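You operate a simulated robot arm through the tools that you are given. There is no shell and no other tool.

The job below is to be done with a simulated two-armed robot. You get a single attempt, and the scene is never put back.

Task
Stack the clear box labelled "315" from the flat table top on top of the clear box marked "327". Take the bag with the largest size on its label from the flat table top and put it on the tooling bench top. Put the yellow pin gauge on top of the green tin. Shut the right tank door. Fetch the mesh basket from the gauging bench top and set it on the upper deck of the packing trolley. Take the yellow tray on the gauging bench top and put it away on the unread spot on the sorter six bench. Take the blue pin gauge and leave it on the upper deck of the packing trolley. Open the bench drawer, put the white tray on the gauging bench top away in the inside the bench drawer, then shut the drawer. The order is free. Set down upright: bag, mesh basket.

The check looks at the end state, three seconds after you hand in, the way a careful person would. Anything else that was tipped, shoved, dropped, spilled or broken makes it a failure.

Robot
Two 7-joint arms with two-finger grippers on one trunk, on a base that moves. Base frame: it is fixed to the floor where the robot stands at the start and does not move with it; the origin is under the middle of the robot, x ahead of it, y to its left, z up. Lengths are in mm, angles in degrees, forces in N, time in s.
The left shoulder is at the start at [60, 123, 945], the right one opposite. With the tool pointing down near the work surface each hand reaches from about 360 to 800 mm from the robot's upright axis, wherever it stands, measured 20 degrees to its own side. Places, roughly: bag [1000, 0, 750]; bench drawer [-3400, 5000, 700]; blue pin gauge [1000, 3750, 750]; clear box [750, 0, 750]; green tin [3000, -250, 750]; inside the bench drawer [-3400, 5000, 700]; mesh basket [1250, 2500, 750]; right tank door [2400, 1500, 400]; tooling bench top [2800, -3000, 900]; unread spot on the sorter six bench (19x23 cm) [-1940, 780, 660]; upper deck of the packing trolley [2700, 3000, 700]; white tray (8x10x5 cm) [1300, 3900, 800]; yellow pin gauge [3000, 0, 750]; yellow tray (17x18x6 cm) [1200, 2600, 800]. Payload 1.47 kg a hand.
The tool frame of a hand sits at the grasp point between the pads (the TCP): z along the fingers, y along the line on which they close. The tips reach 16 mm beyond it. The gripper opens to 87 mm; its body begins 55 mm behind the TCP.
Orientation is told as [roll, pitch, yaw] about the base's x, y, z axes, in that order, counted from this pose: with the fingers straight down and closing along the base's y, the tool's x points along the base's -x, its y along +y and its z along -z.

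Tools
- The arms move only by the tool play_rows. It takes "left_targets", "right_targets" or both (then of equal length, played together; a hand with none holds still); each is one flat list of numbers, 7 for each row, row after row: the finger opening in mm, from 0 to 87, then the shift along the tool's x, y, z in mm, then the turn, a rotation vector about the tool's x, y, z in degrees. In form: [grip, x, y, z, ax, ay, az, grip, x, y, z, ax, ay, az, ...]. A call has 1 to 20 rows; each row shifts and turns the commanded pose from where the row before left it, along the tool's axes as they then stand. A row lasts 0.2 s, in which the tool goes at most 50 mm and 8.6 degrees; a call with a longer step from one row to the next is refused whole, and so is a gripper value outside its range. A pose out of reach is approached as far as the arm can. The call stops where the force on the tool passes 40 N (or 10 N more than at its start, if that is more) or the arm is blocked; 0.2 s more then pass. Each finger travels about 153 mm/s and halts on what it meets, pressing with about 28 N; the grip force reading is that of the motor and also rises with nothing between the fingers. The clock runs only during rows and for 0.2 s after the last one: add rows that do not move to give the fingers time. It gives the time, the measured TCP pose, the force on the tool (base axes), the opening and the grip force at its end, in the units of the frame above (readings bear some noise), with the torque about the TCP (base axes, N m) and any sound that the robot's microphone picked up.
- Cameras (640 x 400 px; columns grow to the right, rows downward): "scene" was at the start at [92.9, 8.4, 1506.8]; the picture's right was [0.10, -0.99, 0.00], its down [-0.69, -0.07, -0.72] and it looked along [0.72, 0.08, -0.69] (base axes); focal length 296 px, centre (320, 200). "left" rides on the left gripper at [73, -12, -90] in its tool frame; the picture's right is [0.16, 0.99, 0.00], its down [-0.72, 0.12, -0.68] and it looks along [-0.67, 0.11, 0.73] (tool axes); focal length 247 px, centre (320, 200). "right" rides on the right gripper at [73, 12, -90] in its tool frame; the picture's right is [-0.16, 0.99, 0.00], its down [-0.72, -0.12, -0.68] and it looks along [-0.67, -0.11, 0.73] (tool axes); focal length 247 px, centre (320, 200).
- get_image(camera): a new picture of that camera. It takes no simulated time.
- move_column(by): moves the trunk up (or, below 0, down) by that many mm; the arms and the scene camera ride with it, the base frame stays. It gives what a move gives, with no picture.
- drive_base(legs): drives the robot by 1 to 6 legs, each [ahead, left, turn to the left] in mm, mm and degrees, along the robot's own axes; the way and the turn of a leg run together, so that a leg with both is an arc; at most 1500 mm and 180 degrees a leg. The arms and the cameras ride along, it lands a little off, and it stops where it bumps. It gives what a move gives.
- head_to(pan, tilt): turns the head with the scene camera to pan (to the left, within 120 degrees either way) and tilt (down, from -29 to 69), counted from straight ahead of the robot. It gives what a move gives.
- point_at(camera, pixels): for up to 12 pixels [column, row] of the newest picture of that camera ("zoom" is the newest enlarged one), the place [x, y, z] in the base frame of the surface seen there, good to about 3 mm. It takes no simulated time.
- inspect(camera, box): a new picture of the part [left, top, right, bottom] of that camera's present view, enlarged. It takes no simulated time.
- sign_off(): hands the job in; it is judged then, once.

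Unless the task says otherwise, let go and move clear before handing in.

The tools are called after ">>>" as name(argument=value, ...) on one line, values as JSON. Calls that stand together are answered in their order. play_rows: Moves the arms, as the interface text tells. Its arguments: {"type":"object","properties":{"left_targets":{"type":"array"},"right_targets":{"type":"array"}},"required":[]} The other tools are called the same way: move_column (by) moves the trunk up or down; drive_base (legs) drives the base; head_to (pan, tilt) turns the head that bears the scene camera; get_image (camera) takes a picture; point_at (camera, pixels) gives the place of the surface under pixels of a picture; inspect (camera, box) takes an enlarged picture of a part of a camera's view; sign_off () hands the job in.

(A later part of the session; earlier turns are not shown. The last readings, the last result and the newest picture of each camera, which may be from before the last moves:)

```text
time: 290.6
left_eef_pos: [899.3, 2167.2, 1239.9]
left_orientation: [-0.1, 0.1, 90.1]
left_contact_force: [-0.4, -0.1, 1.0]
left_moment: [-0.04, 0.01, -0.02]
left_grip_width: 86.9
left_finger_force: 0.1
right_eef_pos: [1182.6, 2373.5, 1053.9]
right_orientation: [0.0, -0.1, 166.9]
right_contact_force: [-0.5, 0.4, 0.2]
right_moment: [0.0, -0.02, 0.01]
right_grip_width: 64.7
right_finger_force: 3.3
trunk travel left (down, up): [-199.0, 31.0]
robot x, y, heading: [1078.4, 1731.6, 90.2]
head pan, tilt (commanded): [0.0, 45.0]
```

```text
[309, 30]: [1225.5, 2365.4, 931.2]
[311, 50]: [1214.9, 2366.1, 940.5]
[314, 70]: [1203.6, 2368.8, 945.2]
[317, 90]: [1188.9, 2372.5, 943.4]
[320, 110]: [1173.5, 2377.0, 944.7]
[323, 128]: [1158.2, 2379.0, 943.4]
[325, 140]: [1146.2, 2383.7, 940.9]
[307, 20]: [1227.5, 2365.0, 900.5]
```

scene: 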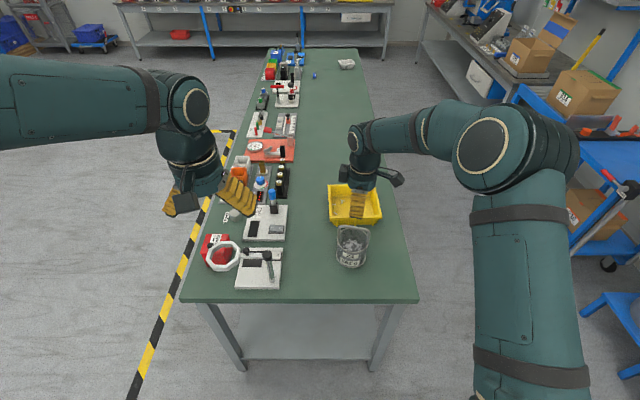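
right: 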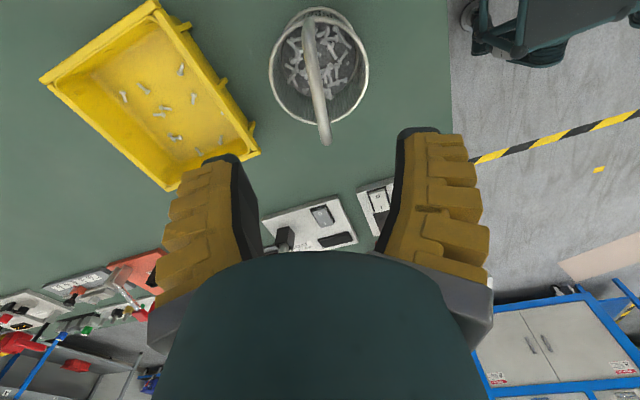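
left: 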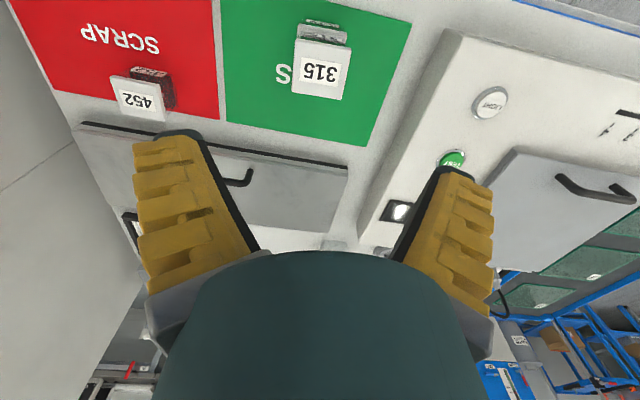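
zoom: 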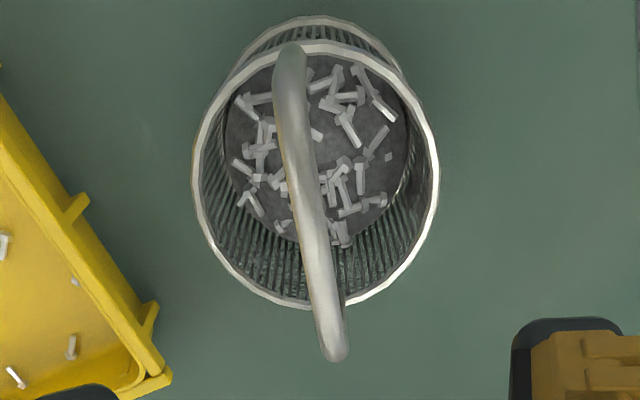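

The hand is already centred on the bar. I'll lower to TCP z≈938 and close on it.

>>> play_rows(right_targets=[60, 0, 0, 45, 0, 0, 0, 60, 0, 0, 45, 0, 0, 0, 60, 0, 0, 25, 0, 0, 0, 60, 0, 0, 0, 0, 0, 0])

>>> get_image(camera="right")

>>> play_rows(right_targets=[45, 0, 0, 0, 0, 0, 0, 30, 0, 0, 0, 0, 0, 0, 15, 0, 0, 0, 0, 0, 0, 0, 0, 0, 0, 0, 0, 0, 0, 0, 0, 0, 0, 0, 0, 0, 0, 0, 0, 0, 0, 0])

>>> get_image(camera="right")

```text
time: 291.6
left_eef_pos: [899.4, 2167.1, 1239.6]
left_orientation: [-0.1, -0.1, 90.1]
left_contact_force: [0.7, 0.3, -0.3]
left_moment: [0.02, 0.0, -0.02]
left_grip_width: 86.8
left_finger_force: 0.0
right_eef_pos: [1183.6, 2373.2, 939.4]
right_orientation: [0.1, 0.1, 166.7]
right_contact_force: [-0.1, -0.4, 0.2]
right_moment: [0.01, -0.03, 0.03]
right_grip_width: 64.6
right_finger_force: 3.0
trunk travel left (down, up): [-199.0, 31.0]
robot x, y, heading: [1081.6, 1737.1, 90.1]
head pan, tilt (commanded): [0.0, 45.0]
```

```text
taken
```

right: 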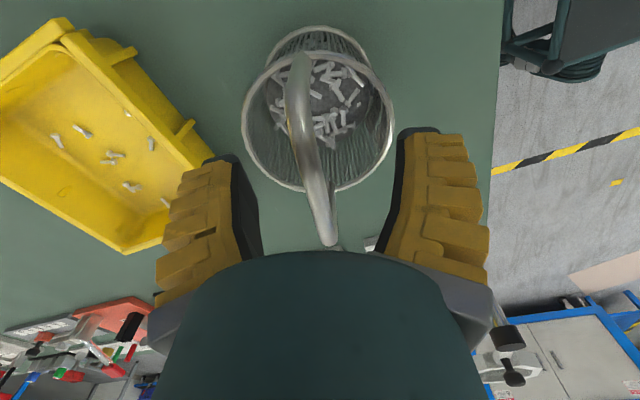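

```text
time: 293.0
left_eef_pos: [899.2, 2167.9, 1238.8]
left_orientation: [0.0, 0.0, 90.1]
left_contact_force: [0.0, -0.4, 0.3]
left_moment: [0.02, 0.0, -0.01]
left_grip_width: 87.1
left_finger_force: 0.0
right_eef_pos: [1184.4, 2373.5, 938.6]
right_orientation: [0.2, 0.0, 166.9]
right_contact_force: [0.1, 0.0, 0.0]
right_moment: [0.0, -0.01, -0.01]
right_grip_width: 6.0
right_finger_force: 28.0
trunk travel left (down, up): [-199.0, 31.0]
robot x, y, heading: [1084.1, 1731.3, 90.6]
head pan, tilt (commanded): [0.0, 45.0]
```

```text
taken
```

right: 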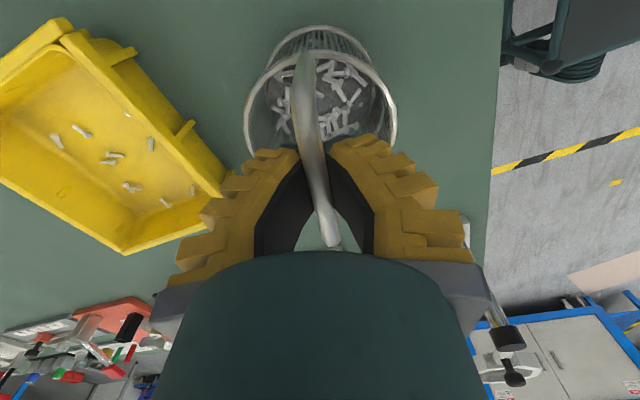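

The handle is pinched. I'll lift slowly and check the weight.

>>> play_rows(right_targets=[0, 0, 0, -8, 0, 0, 0, 0, 0, 0, -12, 0, 0, 0, 0, 0, 0, 0, 0, 0, 0])

>>> get_image(camera="right")

>>> inspect(camera="scene", box=[300, 140, 420, 300])

```text
time: 293.8
left_eef_pos: [900.7, 2168.5, 1238.3]
left_orientation: [-0.1, -0.1, 90.0]
left_contact_force: [-0.5, -0.1, -1.5]
left_moment: [0.03, 0.0, 0.02]
left_grip_width: 86.9
left_finger_force: 0.0
right_eef_pos: [1183.9, 2373.1, 958.9]
right_orientation: [0.2, 0.0, 166.8]
right_contact_force: [0.2, 0.3, -5.6]
right_moment: [0.0, -0.03, -0.06]
right_grip_width: 6.0
right_finger_force: 27.4
trunk travel left (down, up): [-199.0, 31.0]
robot x, y, heading: [1079.2, 1737.2, 90.4]
head pan, tilt (commanded): [0.0, 45.0]
```

```text
taken
```

right: 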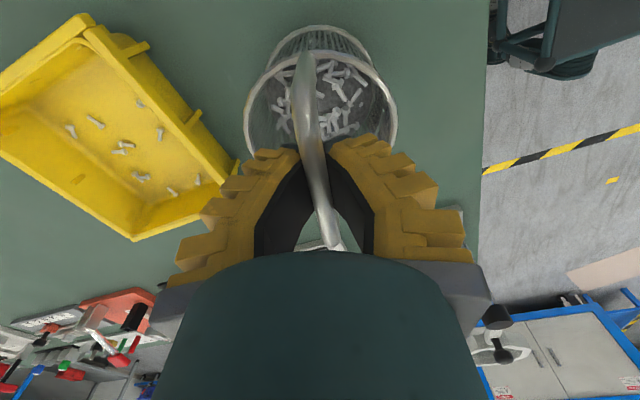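

```text
2.50 times, centred on (360, 220) of scene
```

zoom: 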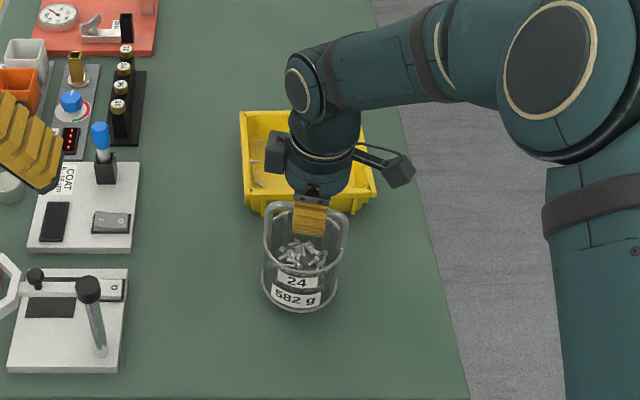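

The basket hangs upright at 5.6 N, matching 582 g. I'll raise it, bring it in, and look at the trolley side.

>>> play_rows(right_targets=[0, 0, 0, -25, 0, 0, 0, 0, 0, 0, -35, 0, 0, 0, 0, 0, 0, -40, 0, 0, 0, 0, 0, 0, -40, 0, 0, 0, 0, 0, 0, -40, 0, 0, 0, 0, 20, 30, -10, 0, 0, 0, 0, 22, 36, 0, 0, 0, 0, 0, 22, 36, 0, 0, 0, 0, 0, 22, 36, 0, 0, 0, 0, 0, 22, 36, 0, 0, 0, 0])

>>> head_to(pan=-35, tilt=25)

>>> get_image(camera="scene")

>>> get_image(camera="left")

```text
time: 296.0
left_eef_pos: [899.1, 2165.9, 1239.4]
left_orientation: [0.0, -0.1, 90.1]
left_contact_force: [0.1, 0.1, 0.6]
left_moment: [0.04, 0.01, -0.01]
left_grip_width: 86.9
left_finger_force: 0.1
right_eef_pos: [1249.2, 2177.0, 1150.9]
right_orientation: [0.0, 0.0, 166.9]
right_contact_force: [0.3, -0.4, -4.8]
right_moment: [-0.03, -0.01, 0.0]
right_grip_width: 6.0
right_finger_force: 27.9
trunk travel left (down, up): [-199.0, 31.0]
robot x, y, heading: [1082.7, 1735.1, 90.1]
head pan, tilt (commanded): [0.0, 45.0]
```

```text
time: 297.0
left_eef_pos: [900.4, 2168.9, 1238.0]
left_orientation: [-0.1, 0.0, 90.2]
left_contact_force: [-0.3, -1.1, -0.4]
left_moment: [-0.03, -0.02, 0.01]
left_grip_width: 86.9
left_finger_force: 0.0
right_eef_pos: [1248.4, 2180.8, 1151.8]
right_orientation: [0.3, 0.0, 166.9]
right_contact_force: [0.8, 0.9, -5.5]
right_moment: [0.0, -0.05, 0.01]
right_grip_width: 5.7
right_finger_force: 28.2
trunk travel left (down, up): [-199.0, 31.0]
robot x, y, heading: [1078.3, 1732.2, 90.2]
head pan, tilt (commanded): [-35.0, 25.0]
```

```text
taken
```

scene: 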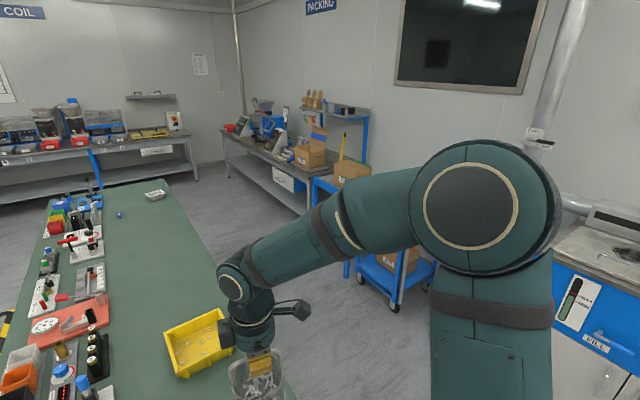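

```text
taken
```

left: 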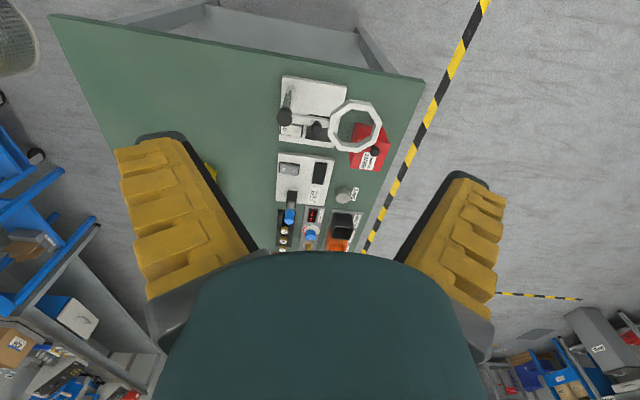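

The trolley stands near the packing bench at (395,270). I'll strafe right into the lane beside the gauging bench and look again.

>>> drive_base(legs=[[0, -800, 0]])

>>> head_to(pan=-10, tilt=25)

>>> get_image(camera="scene")

```text
time: 304.3
left_eef_pos: [1685.3, 2173.5, 1239.1]
left_orientation: [0.0, 0.0, 90.9]
left_contact_force: [-0.3, 0.2, 0.2]
left_moment: [-0.02, -0.03, 0.03]
left_grip_width: 87.1
left_finger_force: 0.1
right_eef_pos: [2034.0, 2189.9, 1150.3]
right_orientation: [0.2, 0.0, 167.7]
right_contact_force: [-0.6, 0.2, -6.2]
right_moment: [-0.02, -0.01, -0.01]
right_grip_width: 6.2
right_finger_force: 27.9
trunk travel left (down, up): [-199.0, 31.0]
robot x, y, heading: [1874.4, 1743.4, 91.0]
head pan, tilt (commanded): [-35.0, 25.0]
```

```text
time: 305.2
left_eef_pos: [1686.2, 2173.9, 1238.0]
left_orientation: [0.0, 0.1, 90.9]
left_contact_force: [-0.2, 1.4, 0.4]
left_moment: [-0.03, -0.01, 0.0]
left_grip_width: 86.8
left_finger_force: 0.0
right_eef_pos: [2034.2, 2191.4, 1150.2]
right_orientation: [0.3, 0.0, 167.6]
right_contact_force: [-0.4, -0.5, -6.1]
right_moment: [0.03, 0.03, -0.01]
right_grip_width: 6.1
right_finger_force: 28.1
trunk travel left (down, up): [-199.0, 31.0]
robot x, y, heading: [1874.1, 1742.7, 91.1]
head pan, tilt (commanded): [-10.0, 25.0]
```

```text
taken
```

scene: 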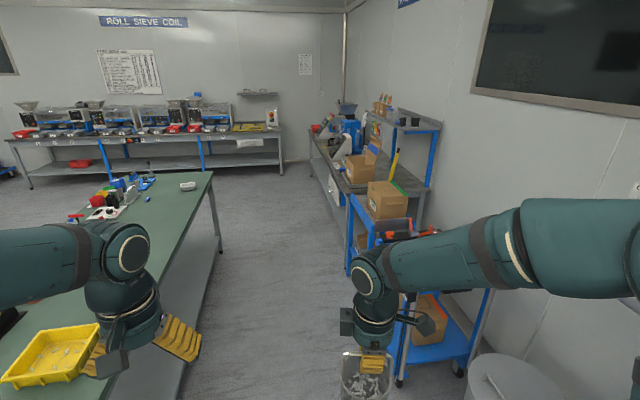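

The trolley is partly hidden behind the right arm around (400,235)–(450,340). I'll query some points to locate its upper deck.

>>> point_at(camera="scene", pixels=[[395, 235], [398, 228], [420, 228], [450, 355], [450, 330], [400, 375], [465, 370], [370, 215], [355, 270], [220, 250], [300, 250], [485, 295]])

>>> inspect(camera="scene", box=[330, 90, 510, 390])

```text
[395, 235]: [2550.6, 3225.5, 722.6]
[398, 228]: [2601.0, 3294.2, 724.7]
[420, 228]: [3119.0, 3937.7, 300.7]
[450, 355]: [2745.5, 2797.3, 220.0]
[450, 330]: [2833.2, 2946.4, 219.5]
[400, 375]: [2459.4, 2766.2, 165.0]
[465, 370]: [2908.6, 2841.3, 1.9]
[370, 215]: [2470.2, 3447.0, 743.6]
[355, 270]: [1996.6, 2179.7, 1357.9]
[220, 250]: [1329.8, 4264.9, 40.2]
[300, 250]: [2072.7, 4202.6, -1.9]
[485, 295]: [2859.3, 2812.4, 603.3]
```

```text
1.33 times, centred on (420, 240) of scene
```

zoom: 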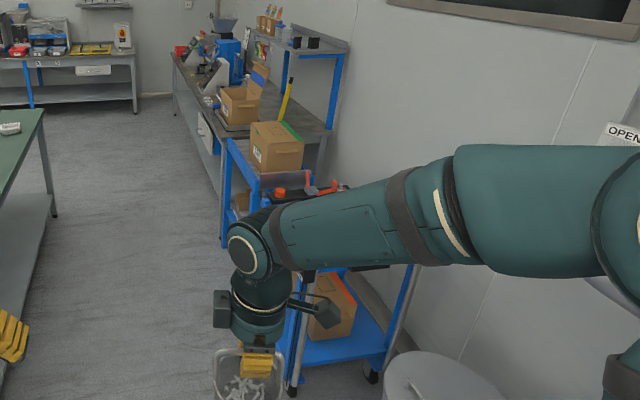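

The trolley's lower deck is at z≈220 and its upper deck around z≈720, with its near side at x≈2460. I'll drive up the lane to y≈3765 and turn to face the bench to fetch the blue pin gauge with the left hand.

>>> drive_base(legs=[[0, 0, -1], [1500, 0, 0], [520, 0, 0], [0, 0, 90]])

>>> head_to(pan=0, tilt=45)

>>> get_image(camera="scene")

```text
time: 319.4
left_eef_pos: [1429.8, 3590.0, 1239.0]
left_orientation: [-0.1, 0.1, 179.1]
left_contact_force: [-0.5, 0.0, 0.1]
left_moment: [0.0, -0.01, 0.04]
left_grip_width: 87.0
left_finger_force: 0.1
right_eef_pos: [1424.7, 3938.1, 1150.2]
right_orientation: [0.3, 0.0, -104.1]
right_contact_force: [0.4, -0.1, -6.7]
right_moment: [0.01, -0.03, 0.03]
right_grip_width: 6.2
right_finger_force: 28.4
trunk travel left (down, up): [-199.0, 31.0]
robot x, y, heading: [1868.0, 3765.7, 179.3]
head pan, tilt (commanded): [-10.0, 25.0]
```

```text
time: 320.2
left_eef_pos: [1429.0, 3590.1, 1237.1]
left_orientation: [0.0, 0.1, 179.1]
left_contact_force: [0.0, -0.5, -0.1]
left_moment: [0.0, 0.01, -0.01]
left_grip_width: 87.0
left_finger_force: 0.0
right_eef_pos: [1425.1, 3940.2, 1150.5]
right_orientation: [0.2, -0.1, -104.1]
right_contact_force: [0.0, 0.3, -5.8]
right_moment: [0.04, -0.02, 0.01]
right_grip_width: 6.0
right_finger_force: 27.9
trunk travel left (down, up): [-199.0, 31.0]
robot x, y, heading: [1867.5, 3762.8, 179.0]
head pan, tilt (commanded): [0.0, 45.0]
```

```text
taken
```

scene: 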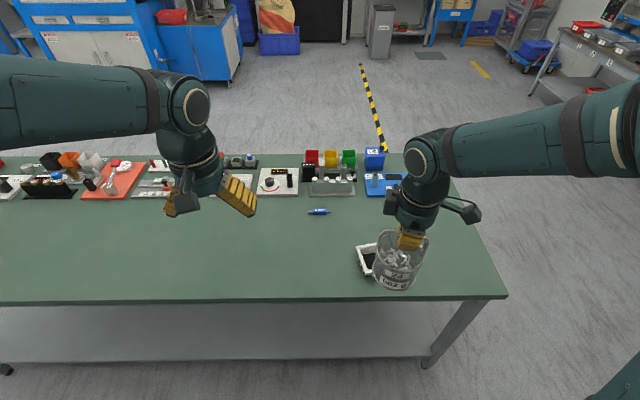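

The blue pin gauge is at (319,211) and the white tray at (365,258). I'll move 140 mm closer and measure the gauge.

>>> drive_base(legs=[[140, 0, 1]])

>>> get_image(camera="scene")

>>> inspect(camera="scene", box=[290, 210, 350, 250])

```text
time: 321.6
left_eef_pos: [1295.6, 3583.6, 1239.3]
left_orientation: [0.0, -0.1, -179.8]
left_contact_force: [-0.8, 0.6, -0.7]
left_moment: [0.0, -0.04, -0.02]
left_grip_width: 86.9
left_finger_force: 0.1
right_eef_pos: [1284.7, 3929.5, 1149.0]
right_orientation: [0.2, 0.1, -103.1]
right_contact_force: [0.2, 0.3, -5.7]
right_moment: [0.01, -0.01, -0.02]
right_grip_width: 6.0
right_finger_force: 27.7
trunk travel left (down, up): [-199.0, 31.0]
robot x, y, heading: [1730.6, 3763.4, -179.7]
head pan, tilt (commanded): [0.0, 45.0]
```

```text
taken
```

scene: 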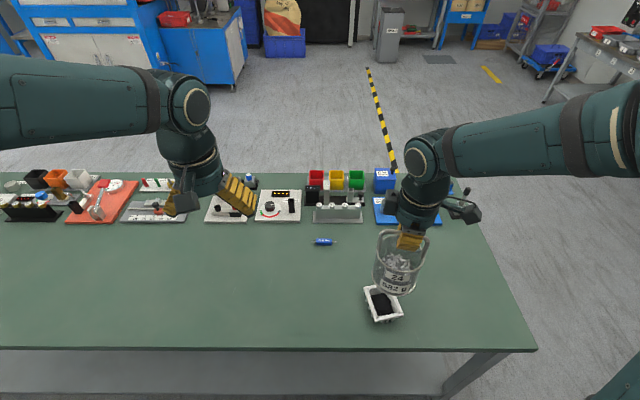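

```text
10.00 times, centred on (320, 230) of scene
```

zoom: 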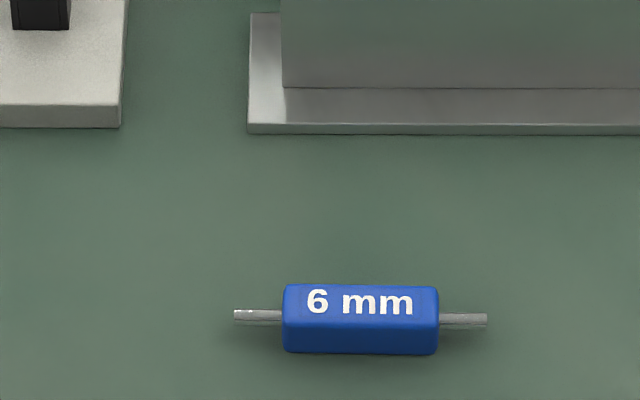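

>>> point_at(camera="zoom", pixels=[[245, 316], [480, 320], [290, 300], [430, 302], [360, 300], [360, 290], [360, 318], [360, 345], [200, 300]])

>>> get_image(camera="left")

```text
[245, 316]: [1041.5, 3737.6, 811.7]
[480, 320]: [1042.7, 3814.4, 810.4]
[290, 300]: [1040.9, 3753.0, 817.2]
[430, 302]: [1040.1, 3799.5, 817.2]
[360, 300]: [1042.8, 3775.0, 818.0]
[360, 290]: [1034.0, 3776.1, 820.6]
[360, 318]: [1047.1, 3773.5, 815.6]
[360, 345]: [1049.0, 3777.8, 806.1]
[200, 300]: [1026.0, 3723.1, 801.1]
```

```text
taken
```

left: 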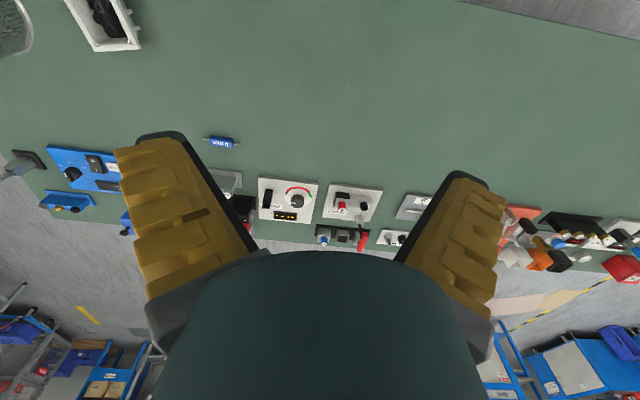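

The gauge is centred at (1041, 3776) with its axis along y. I'll lower the trunk 80 mm for reach, yaw the left hand to close along x, and move above the gauge.

>>> move_column(by=-80)

>>> play_rows(left_targets=[87, 0, 0, 0, 0, 0, -8.2, 87, 0, 0, 0, 0, 0, -8.2, 60, 0, 0, 0, 0, 0, -8.2, 45, 0, 0, 0, 0, 0, -8.2, 45, 0, 0, 0, 0, 0, -8.2, 45, 0, 0, 0, 0, 0, -8.2, 45, 0, 0, 0, 0, 0, -8.2, 45, 0, 0, 0, 0, 0, -8.2, 45, 0, 0, 0, 0, 0, -8.2, 45, 0, 0, 0, 0, 0, -8.2, 45, 0, 0, 0, 0, 0, -8.2])

>>> get_image(camera="left")

```text
time: 322.7
left_eef_pos: [1295.7, 3582.9, 1160.0]
left_orientation: [0.0, 0.0, -179.8]
left_contact_force: [-0.5, -0.4, -0.7]
left_moment: [-0.01, 0.03, -0.01]
left_grip_width: 86.8
left_finger_force: 0.0
right_eef_pos: [1283.7, 3931.2, 1070.7]
right_orientation: [0.1, 0.0, -103.1]
right_contact_force: [-0.2, -1.0, -5.8]
right_moment: [0.0, 0.01, 0.0]
right_grip_width: 6.1
right_finger_force: 27.8
trunk travel left (down, up): [-119.0, 111.0]
robot x, y, heading: [1729.8, 3765.4, -179.9]
head pan, tilt (commanded): [0.0, 45.0]
```

```text
time: 325.1
left_eef_pos: [1295.2, 3582.8, 1158.7]
left_orientation: [0.0, 0.0, -89.5]
left_contact_force: [0.3, -0.3, -0.1]
left_moment: [-0.04, 0.0, -0.02]
left_grip_width: 50.4
left_finger_force: 4.2
right_eef_pos: [1284.1, 3931.6, 1071.2]
right_orientation: [0.2, 0.1, -103.1]
right_contact_force: [0.5, 0.7, -5.9]
right_moment: [0.04, -0.05, -0.01]
right_grip_width: 6.1
right_finger_force: 27.6
trunk travel left (down, up): [-119.0, 111.0]
robot x, y, heading: [1729.8, 3763.9, -179.6]
head pan, tilt (commanded): [0.0, 45.0]
```

```text
taken
```

left: 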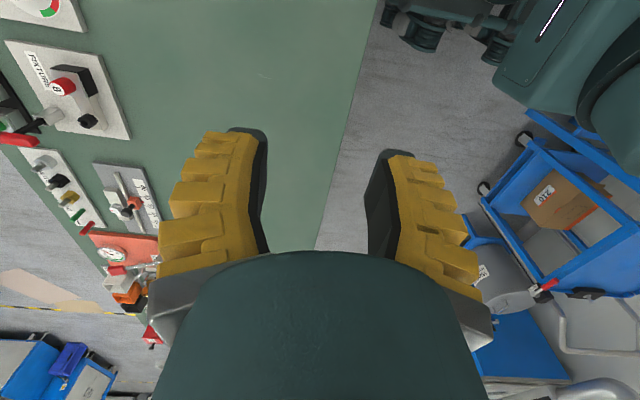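

Yaw is -89.5°. I'll move over the gauge.

>>> play_rows(left_targets=[45, 27.9, -36, 0, 0, 0, 0, 45, 27.9, -36, 0, 0, 0, 0, 45, 27.9, -36, 0, 0, 0, 0, 45, 27.9, -36, 0, 0, 0, 0, 45, 27.9, -36, 0, 0, 0, 0, 45, 27.9, -36, 0, 0, 0, 0, 45, 27.9, -36, 0, 0, 0, 0, 45, 0, 0, 40, 0, 0, 0, 45, 0, 0, 40, 0, 0, 0])

>>> get_image(camera="left")

>>> get_image(camera="scene")

```text
time: 327.1
left_eef_pos: [1042.9, 3777.3, 1077.6]
left_orientation: [0.1, 0.0, -89.7]
left_contact_force: [0.0, -0.3, -0.5]
left_moment: [-0.04, 0.0, 0.0]
left_grip_width: 50.4
left_finger_force: 4.4
right_eef_pos: [1282.3, 3931.8, 1070.5]
right_orientation: [0.3, 0.0, -103.1]
right_contact_force: [-0.6, -0.9, -6.1]
right_moment: [0.01, -0.01, -0.02]
right_grip_width: 6.0
right_finger_force: 27.5
trunk travel left (down, up): [-119.0, 111.0]
robot x, y, heading: [1728.2, 3765.2, -179.5]
head pan, tilt (commanded): [0.0, 45.0]
```

```text
taken
```

left: 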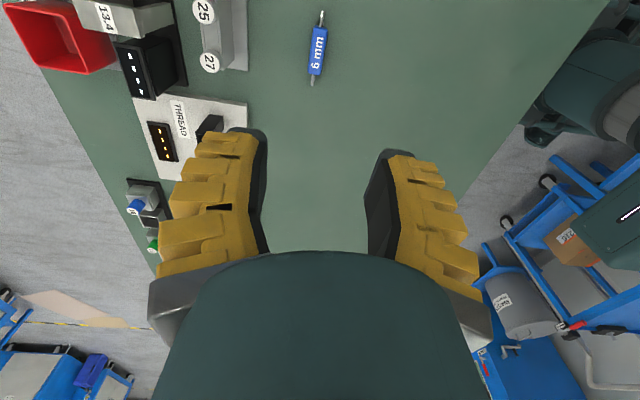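

```text
taken
```

scene: 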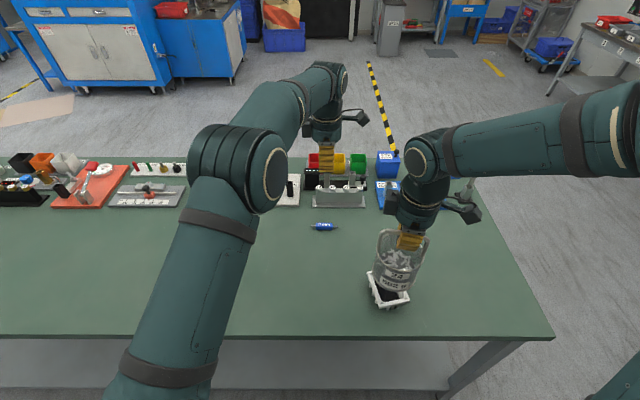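

The gauge appears at (317,48), nearly under the TCP. I'll get its exact axis.

>>> inspect(camera="left", box=[280, 0, 360, 100])

>>> point_at(camera="left", pixels=[[321, 16], [313, 80], [319, 32], [315, 68], [317, 50], [311, 50], [324, 50]])

```text
4.00 times, centred on (320, 50) of left
```

zoom: 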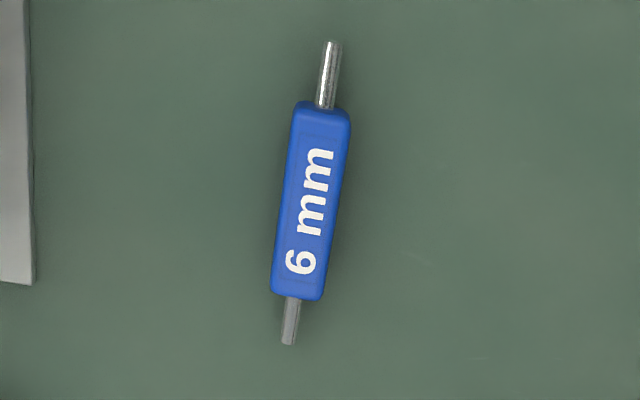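

```text
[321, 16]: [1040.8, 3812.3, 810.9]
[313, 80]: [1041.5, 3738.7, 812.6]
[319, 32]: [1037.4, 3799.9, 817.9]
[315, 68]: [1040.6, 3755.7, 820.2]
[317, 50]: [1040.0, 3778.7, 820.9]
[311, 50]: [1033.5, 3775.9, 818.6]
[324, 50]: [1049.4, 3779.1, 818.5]
```

The centre is (1040.5, 3777) and aligned. I'll descend in stages.

>>> play_rows(left_targets=[45, 0, -2, 45, 0, 0, 0, 45, 0, 0, 45, 0, 0, 0, 45, 0, 0, 45, 0, 0, 0, 45, 0, 0, 45, 0, 0, 0, 45, 0, 0, 40, 0, 0, 0])

>>> get_image(camera="left")

>>> get_image(camera="scene")

```text
time: 328.3
left_eef_pos: [1039.6, 3776.4, 858.8]
left_orientation: [0.0, 0.1, -89.6]
left_contact_force: [-0.1, 0.5, 1.2]
left_moment: [-0.01, -0.03, -0.01]
left_grip_width: 50.5
left_finger_force: 4.0
right_eef_pos: [1282.7, 3930.7, 1069.9]
right_orientation: [0.2, 0.1, -102.9]
right_contact_force: [-0.3, -0.2, -6.5]
right_moment: [0.03, -0.02, -0.01]
right_grip_width: 6.0
right_finger_force: 28.4
trunk travel left (down, up): [-119.0, 111.0]
robot x, y, heading: [1727.5, 3764.8, -179.8]
head pan, tilt (commanded): [0.0, 45.0]
```

```text
taken
```

left: 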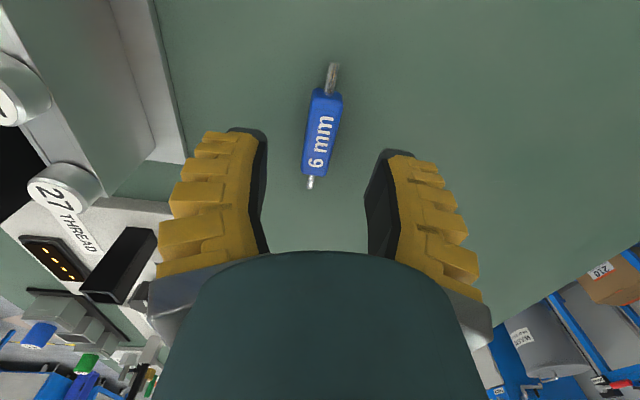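

```text
taken
```

scene: 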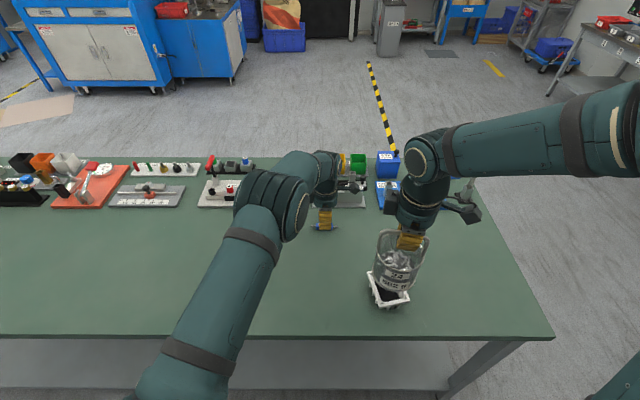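

The gauge is centred between the fingers. A fixture stands at the left (150,80), so I'll check its distance before the last 40 mm.

>>> point_at(camera="left", pixels=[[183, 155], [175, 100], [140, 90], [160, 30], [130, 150], [70, 190], [322, 120], [120, 270]])

```text
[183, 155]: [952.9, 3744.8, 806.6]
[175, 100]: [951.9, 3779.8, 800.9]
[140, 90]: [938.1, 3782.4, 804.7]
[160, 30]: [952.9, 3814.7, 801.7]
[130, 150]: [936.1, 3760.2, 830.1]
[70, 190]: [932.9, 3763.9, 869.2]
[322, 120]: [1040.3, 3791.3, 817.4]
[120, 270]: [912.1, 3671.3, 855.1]
```

The fixture is at x≤953 and my finger's outer edge is at about 988, so it's clear. I'll go down and close.

>>> play_rows(left_targets=[45, 0, 0, 25, 0, 0, 0, 45, 0, 0, 14, 0, 0, 0, 35, 0, 0, 0, 0, 0, 0, 25, 0, 0, 0, 0, 0, 0, 12, 0, 0, 0, 0, 0, 0, 0, 0, 0, 0, 0, 0, 0, 0, 0, 0, 0, 0, 0, 0])

>>> get_image(camera="left")

```text
time: 329.9
left_eef_pos: [1039.3, 3777.2, 821.9]
left_orientation: [-0.2, 0.1, -89.7]
left_contact_force: [0.0, -0.6, 8.7]
left_moment: [-0.01, 0.01, -0.07]
left_grip_width: 11.0
left_finger_force: 28.2
right_eef_pos: [1284.7, 3931.7, 1070.1]
right_orientation: [0.2, 0.0, -103.2]
right_contact_force: [-0.6, -0.2, -6.2]
right_moment: [0.0, -0.03, 0.04]
right_grip_width: 6.1
right_finger_force: 27.6
trunk travel left (down, up): [-119.0, 111.0]
robot x, y, heading: [1730.9, 3768.0, -179.7]
head pan, tilt (commanded): [0.0, 45.0]
```

```text
taken
```

left: 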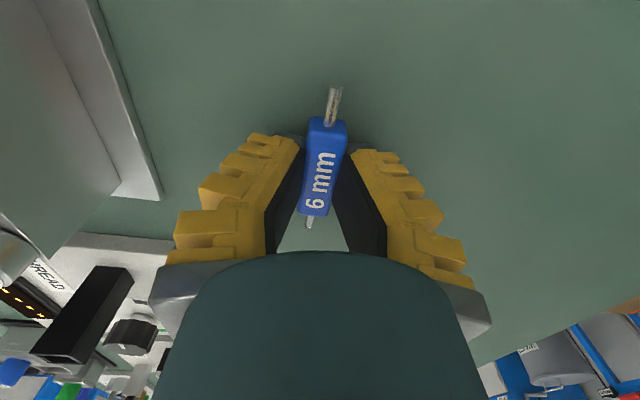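

The blue gauge is gripped at width 11. I'll lift and retract the left hand to its carry position.

>>> play_rows(left_targets=[0, 0, 0, -20, 0, 0, 0, 0, 0, 0, -40, 0, 0, 0, 0, 0, 0, -45, 0, 0, 0, 0, 0, 10, -45, 0, 0, 0, 0, 0, 15, -45, 0, 0, 0, 0, -20, 30, -30, 0, 0, 0, 0, -25, 35, -20, 0, 0, 0, 0, -28, 36, -15, 0, 0, 0, 0, -28, 36, -10, 0, 0, 0, 0, -28, 36, -10, 0, 0, 0, 0, -28, 36, 0, 0, 0, 0, 0, -28, 20, 0, 0, 0, 0])

>>> get_image(camera="left")

>>> get_image(camera="scene")

```text
time: 332.5
left_eef_pos: [1294.4, 3591.7, 1099.8]
left_orientation: [0.0, 0.1, -89.5]
left_contact_force: [1.1, 0.0, -0.5]
left_moment: [-0.02, -0.01, 0.0]
left_grip_width: 7.5
left_finger_force: 28.2
right_eef_pos: [1285.1, 3930.1, 1070.4]
right_orientation: [0.2, 0.1, -103.0]
right_contact_force: [0.8, 0.2, -5.5]
right_moment: [0.02, -0.06, 0.03]
right_grip_width: 5.9
right_finger_force: 27.7
trunk travel left (down, up): [-119.0, 111.0]
robot x, y, heading: [1729.4, 3765.6, -179.7]
head pan, tilt (commanded): [0.0, 45.0]
```

```text
taken
```

left: 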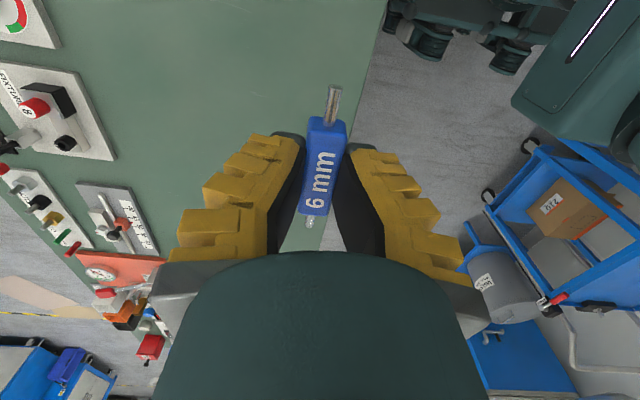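

```text
taken
```

scene: 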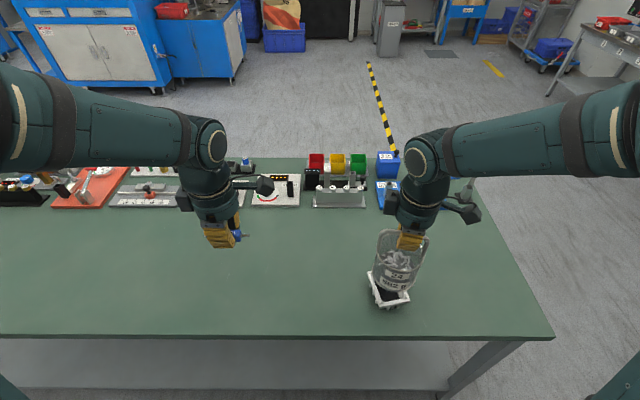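

Both the basket and the blue gauge are in hand. I'll raise the trunk, move back into the lane beside the trolley and turn to face it.

>>> move_column(by=80)

>>> drive_base(legs=[[-150, 0, 0], [0, 740, 0], [0, 0, 90], [0, 0, 90]])

>>> head_to(pan=0, tilt=45)

>>> get_image(camera="scene")

```text
time: 333.7
left_eef_pos: [1293.3, 3592.0, 1179.5]
left_orientation: [0.0, 0.0, -89.6]
left_contact_force: [-0.6, -0.2, 0.4]
left_moment: [-0.01, -0.01, -0.02]
left_grip_width: 7.6
left_finger_force: 27.8
right_eef_pos: [1284.7, 3930.6, 1149.7]
right_orientation: [0.2, 0.1, -103.2]
right_contact_force: [0.7, 0.3, -6.2]
right_moment: [0.01, -0.04, 0.02]
right_grip_width: 6.0
right_finger_force: 28.5
trunk travel left (down, up): [-199.0, 31.0]
robot x, y, heading: [1729.3, 3762.1, -179.8]
head pan, tilt (commanded): [0.0, 45.0]
```

```text
time: 349.3
left_eef_pos: [2321.6, 3169.5, 1180.3]
left_orientation: [0.1, 0.0, 88.2]
left_contact_force: [0.2, 0.3, -0.5]
left_moment: [0.01, 0.02, 0.01]
left_grip_width: 7.6
left_finger_force: 28.1
right_eef_pos: [2319.2, 2829.6, 1150.7]
right_orientation: [0.2, 0.1, 74.8]
right_contact_force: [0.0, -0.2, -6.3]
right_moment: [0.0, 0.06, -0.02]
right_grip_width: 5.9
right_finger_force: 27.9
trunk travel left (down, up): [-199.0, 31.0]
robot x, y, heading: [1877.5, 3011.6, -1.9]
head pan, tilt (commanded): [0.0, 45.0]
```

```text
time: 349.9
left_eef_pos: [2322.3, 3168.8, 1181.2]
left_orientation: [0.0, 0.0, 88.1]
left_contact_force: [-0.3, 0.3, -0.4]
left_moment: [0.01, 0.02, 0.03]
left_grip_width: 7.9
left_finger_force: 27.6
right_eef_pos: [2318.1, 2829.8, 1149.9]
right_orientation: [0.2, 0.0, 74.7]
right_contact_force: [-0.5, 0.3, -5.9]
right_moment: [-0.05, 0.02, -0.06]
right_grip_width: 6.2
right_finger_force: 28.1
trunk travel left (down, up): [-199.0, 31.0]
robot x, y, heading: [1882.9, 3011.5, -1.8]
head pan, tilt (commanded): [0.0, 45.0]
```

```text
taken
```

scene: 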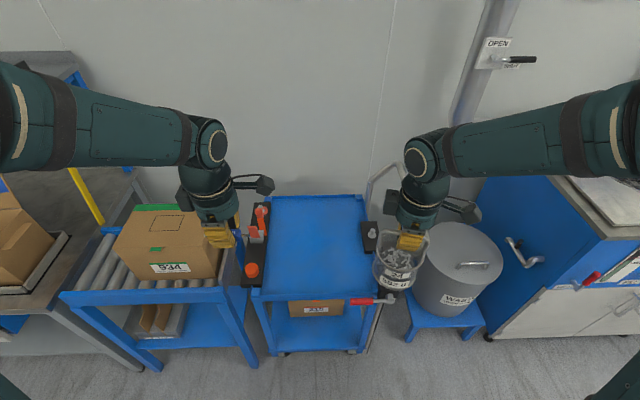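

The trolley's upper deck is the blue surface from (265,200) to (365,290), and it is free. I'll measure it.

>>> point_at(camera="scene", pixels=[[315, 245], [315, 285], [315, 292], [315, 205], [275, 245], [355, 245], [268, 245], [362, 245], [365, 285], [262, 285], [368, 235], [258, 240]])

>>> inspect(camera="scene", box=[230, 180, 430, 350])

```text
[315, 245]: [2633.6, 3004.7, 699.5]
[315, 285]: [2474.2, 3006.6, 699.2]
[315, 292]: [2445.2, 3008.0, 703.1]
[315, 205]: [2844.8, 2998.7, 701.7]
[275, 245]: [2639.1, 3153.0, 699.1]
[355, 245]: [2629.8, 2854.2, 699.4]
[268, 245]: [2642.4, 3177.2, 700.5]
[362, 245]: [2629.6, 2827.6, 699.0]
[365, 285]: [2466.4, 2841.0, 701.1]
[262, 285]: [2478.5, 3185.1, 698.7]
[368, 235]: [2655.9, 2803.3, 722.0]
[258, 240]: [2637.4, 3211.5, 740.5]
```

```text
2.35 times, centred on (330, 265) of scene
```

zoom: 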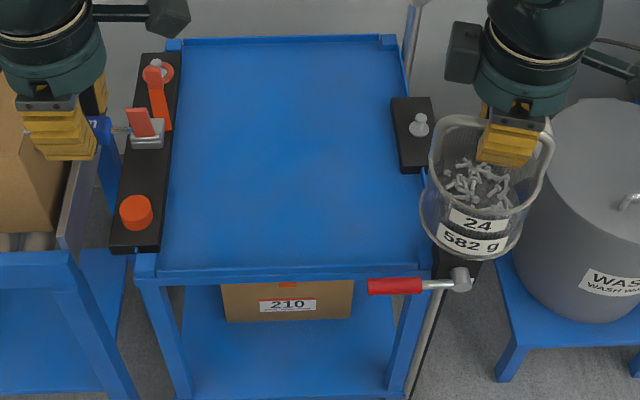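

The deck spans x 2455–2860, y 2825–3185 at z=699. I'll drive 150 mm closer, drop the trunk, and bring the basket over (2600, 2930).

>>> drive_base(legs=[[150, 0, 1.8]])

>>> move_column(by=-100)

>>> get_image(camera="scene")

```text
time: 351.2
left_eef_pos: [2464.9, 3180.9, 1180.5]
left_orientation: [0.0, 0.0, 90.0]
left_contact_force: [-0.4, -0.8, 0.4]
left_moment: [0.0, 0.03, 0.02]
left_grip_width: 7.5
left_finger_force: 28.0
right_eef_pos: [2471.8, 2842.0, 1150.5]
right_orientation: [0.3, 0.0, 76.7]
right_contact_force: [-0.3, 0.0, -6.6]
right_moment: [0.0, 0.07, 0.02]
right_grip_width: 5.8
right_finger_force: 27.7
trunk travel left (down, up): [-199.0, 31.0]
robot x, y, heading: [2027.5, 3008.7, 0.1]
head pan, tilt (commanded): [0.0, 45.0]
```

```text
time: 352.6
left_eef_pos: [2464.1, 3181.1, 1080.7]
left_orientation: [0.1, 0.0, 90.0]
left_contact_force: [0.0, 0.3, -0.4]
left_moment: [0.0, 0.02, -0.02]
left_grip_width: 7.5
left_finger_force: 28.5
right_eef_pos: [2472.7, 2843.7, 1050.4]
right_orientation: [0.2, 0.1, 76.7]
right_contact_force: [0.2, -0.2, -6.4]
right_moment: [-0.05, 0.01, 0.01]
right_grip_width: 6.1
right_finger_force: 28.2
trunk travel left (down, up): [-99.0, 131.0]
robot x, y, heading: [2028.9, 3010.7, -0.0]
head pan, tilt (commanded): [0.0, 45.0]
```

```text
taken
```

scene: 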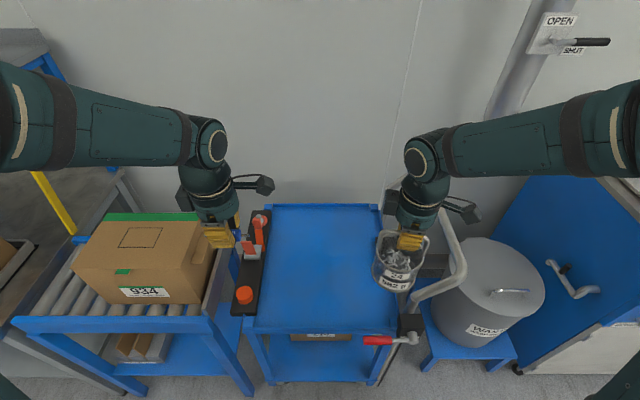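

I'll carry the basket over the deck and lower it close to the surface.

>>> play_rows(right_targets=[0, -29, -28.3, 0, 0, 0, 0, 0, -29, -28.3, 0, 0, 0, 0, 0, -29, -28.3, 0, 0, 0, 0, 0, -29, -28.3, 0, 0, 0, 0, 0, 0, 0, 40, 0, 0, 0, 0, 0, 0, 45, 0, 0, 0, 0, 0, 0, 45, 0, 0, 0, 0, 0, 0, 45, 0, 0, 0])

>>> get_image(camera="scene")

>>> get_image(camera="right")

```text
time: 354.4
left_eef_pos: [2465.7, 3183.2, 1080.3]
left_orientation: [0.0, 0.0, 90.1]
left_contact_force: [-0.4, 0.2, -0.1]
left_moment: [0.0, 0.01, 0.02]
left_grip_width: 8.0
left_finger_force: 27.9
right_eef_pos: [2607.4, 2928.2, 873.5]
right_orientation: [0.3, 0.1, 76.7]
right_contact_force: [0.7, -0.1, -6.4]
right_moment: [-0.02, -0.07, 0.01]
right_grip_width: 5.8
right_finger_force: 27.7
trunk travel left (down, up): [-99.0, 131.0]
robot x, y, heading: [2028.3, 3012.3, 0.2]
head pan, tilt (commanded): [0.0, 45.0]
```

```text
taken
```

scene: 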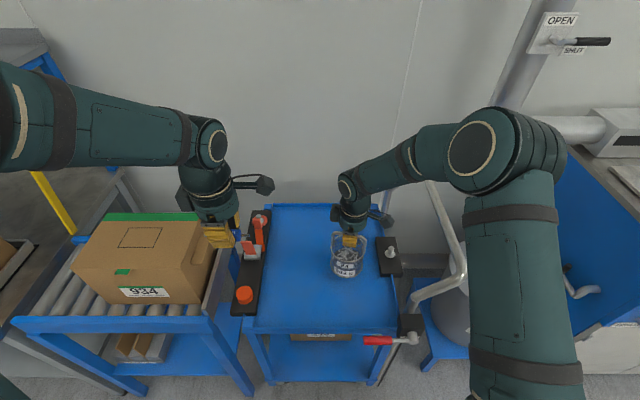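

```text
taken
```

right: 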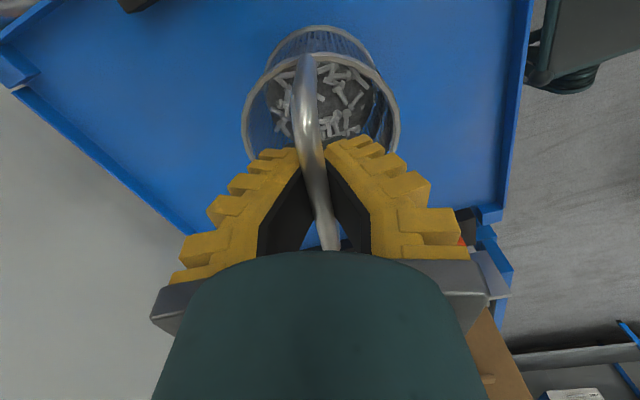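

The basket is over clear deck. I'll lower 28 mm and then feel for contact.

>>> play_rows(right_targets=[0, 0, 0, 18, 0, 0, 0, 0, 0, 0, 10, 0, 0, 0, 0, 0, 0, 0, 0, 0, 0])

>>> play_rows(right_targets=[0, 0, 0, 4, 0, 0, 0, 0, 0, 0, 0, 0, 0, 0])

>>> play_rows(right_targets=[0, 0, 0, 3, 0, 0, 0, 0, 0, 0, 0, 0, 0, 0])

```text
time: 355.1
left_eef_pos: [2463.3, 3181.3, 1080.1]
left_orientation: [-0.1, 0.0, 90.2]
left_contact_force: [0.6, 0.4, 0.2]
left_moment: [0.02, 0.02, 0.01]
left_grip_width: 7.6
left_finger_force: 28.3
right_eef_pos: [2608.7, 2927.7, 848.1]
right_orientation: [0.1, 0.2, 76.6]
right_contact_force: [-0.3, -0.2, -5.2]
right_moment: [-0.01, 0.01, 0.0]
right_grip_width: 6.0
right_finger_force: 28.1
trunk travel left (down, up): [-99.0, 131.0]
robot x, y, heading: [2029.5, 3011.3, -0.1]
head pan, tilt (commanded): [0.0, 45.0]
```

```text
time: 355.8
left_eef_pos: [2464.6, 3181.1, 1079.9]
left_orientation: [0.1, 0.0, 90.1]
left_contact_force: [1.0, -0.5, -0.3]
left_moment: [-0.02, -0.03, 0.0]
left_grip_width: 7.7
left_finger_force: 28.0
right_eef_pos: [2607.4, 2928.8, 843.6]
right_orientation: [0.3, 0.1, 76.6]
right_contact_force: [0.0, 0.2, -6.2]
right_moment: [-0.05, 0.01, 0.03]
right_grip_width: 6.2
right_finger_force: 28.0
trunk travel left (down, up): [-99.0, 131.0]
robot x, y, heading: [2025.8, 3010.2, -0.0]
head pan, tilt (commanded): [0.0, 45.0]
```

```text
time: 356.4
left_eef_pos: [2464.2, 3181.5, 1081.4]
left_orientation: [-0.1, 0.1, 90.1]
left_contact_force: [-0.4, -0.4, -0.9]
left_moment: [-0.01, 0.02, -0.01]
left_grip_width: 7.5
left_finger_force: 28.2
right_eef_pos: [2607.2, 2928.1, 839.8]
right_orientation: [0.3, 0.1, 76.6]
right_contact_force: [0.9, 0.4, -5.9]
right_moment: [-0.03, 0.03, -0.01]
right_grip_width: 5.7
right_finger_force: 28.0
trunk travel left (down, up): [-99.0, 131.0]
robot x, y, heading: [2033.0, 3011.2, 0.0]
head pan, tilt (commanded): [0.0, 45.0]
```

>>> play_rows(right_targets=[0, 0, 0, 2, 0, 0, 0, 0, 0, 0, 0, 0, 0, 0])

>>> play_rows(right_targets=[0, 0, 0, 2, 0, 0, 0, 0, 0, 0, 0, 0, 0, 0])

```text
time: 356.9
left_eef_pos: [2462.9, 3182.0, 1079.2]
left_orientation: [0.0, 0.0, 90.0]
left_contact_force: [-0.7, 0.6, -1.0]
left_moment: [-0.01, 0.04, 0.01]
left_grip_width: 7.7
left_finger_force: 27.8
right_eef_pos: [2607.3, 2928.1, 838.0]
right_orientation: [0.3, 0.1, 76.6]
right_contact_force: [0.6, 0.1, -4.4]
right_moment: [-0.01, 0.0, 0.0]
right_grip_width: 5.8
right_finger_force: 27.8
trunk travel left (down, up): [-99.0, 131.0]
robot x, y, heading: [2026.1, 3010.4, -0.0]
head pan, tilt (commanded): [0.0, 45.0]
```

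```text
time: 357.6
left_eef_pos: [2464.0, 3181.4, 1080.9]
left_orientation: [0.0, 0.1, 90.1]
left_contact_force: [0.5, -0.1, 0.1]
left_moment: [0.02, 0.0, 0.01]
left_grip_width: 8.0
left_finger_force: 27.8
right_eef_pos: [2608.5, 2928.2, 834.5]
right_orientation: [0.2, 0.2, 76.8]
right_contact_force: [0.1, -0.2, -6.0]
right_moment: [-0.03, 0.0, -0.02]
right_grip_width: 6.0
right_finger_force: 28.1
trunk travel left (down, up): [-99.0, 131.0]
robot x, y, heading: [2030.4, 3009.8, 0.1]
head pan, tilt (commanded): [0.0, 45.0]
```

There is no contact yet at 834.5. I'll check the gap visually and keep stepping.

>>> inspect(camera="scene", box=[290, 200, 410, 310])

>>> play_rows(right_targets=[0, 0, 0, 2.5, 0, 0, 0, 0, 0, 0, 0, 0, 0, 0])

>>> play_rows(right_targets=[0, 0, 0, 2.5, 0, 0, 0, 0, 0, 0, 0, 0, 0, 0])

```text
3.64 times, centred on (350, 255) of scene
```

zoom: 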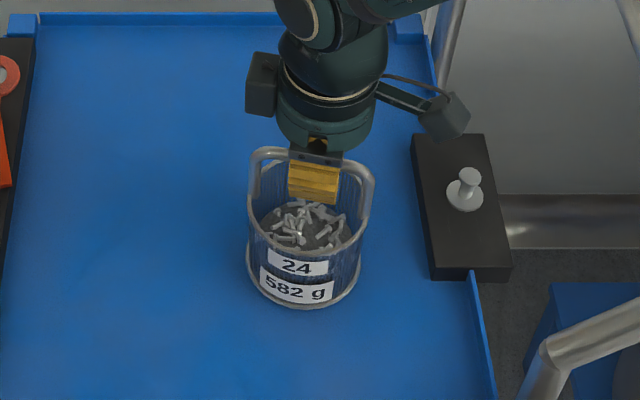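

```text
time: 358.1
left_eef_pos: [2464.4, 3181.5, 1079.9]
left_orientation: [0.1, 0.0, 90.2]
left_contact_force: [-0.2, -1.3, -0.3]
left_moment: [-0.01, -0.01, 0.01]
left_grip_width: 7.7
left_finger_force: 27.7
right_eef_pos: [2608.6, 2929.0, 832.9]
right_orientation: [0.2, 0.0, 76.6]
right_contact_force: [0.1, -0.4, -5.8]
right_moment: [0.0, 0.02, 0.02]
right_grip_width: 5.9
right_finger_force: 27.6
trunk travel left (down, up): [-99.0, 131.0]
robot x, y, heading: [2031.1, 3015.9, -0.3]
head pan, tilt (commanded): [0.0, 45.0]
```

```text
time: 358.8
left_eef_pos: [2463.8, 3181.9, 1081.4]
left_orientation: [0.0, 0.0, 90.1]
left_contact_force: [-0.1, 0.6, -1.0]
left_moment: [0.02, 0.0, -0.01]
left_grip_width: 7.6
left_finger_force: 27.5
right_eef_pos: [2608.9, 2928.8, 832.5]
right_orientation: [0.2, 0.2, 76.6]
right_contact_force: [-0.7, -1.2, -0.3]
right_moment: [0.02, 0.03, -0.04]
right_grip_width: 6.1
right_finger_force: 27.5
trunk travel left (down, up): [-99.0, 131.0]
robot x, y, heading: [2029.0, 3014.7, -0.1]
head pan, tilt (commanded): [0.0, 45.0]
```

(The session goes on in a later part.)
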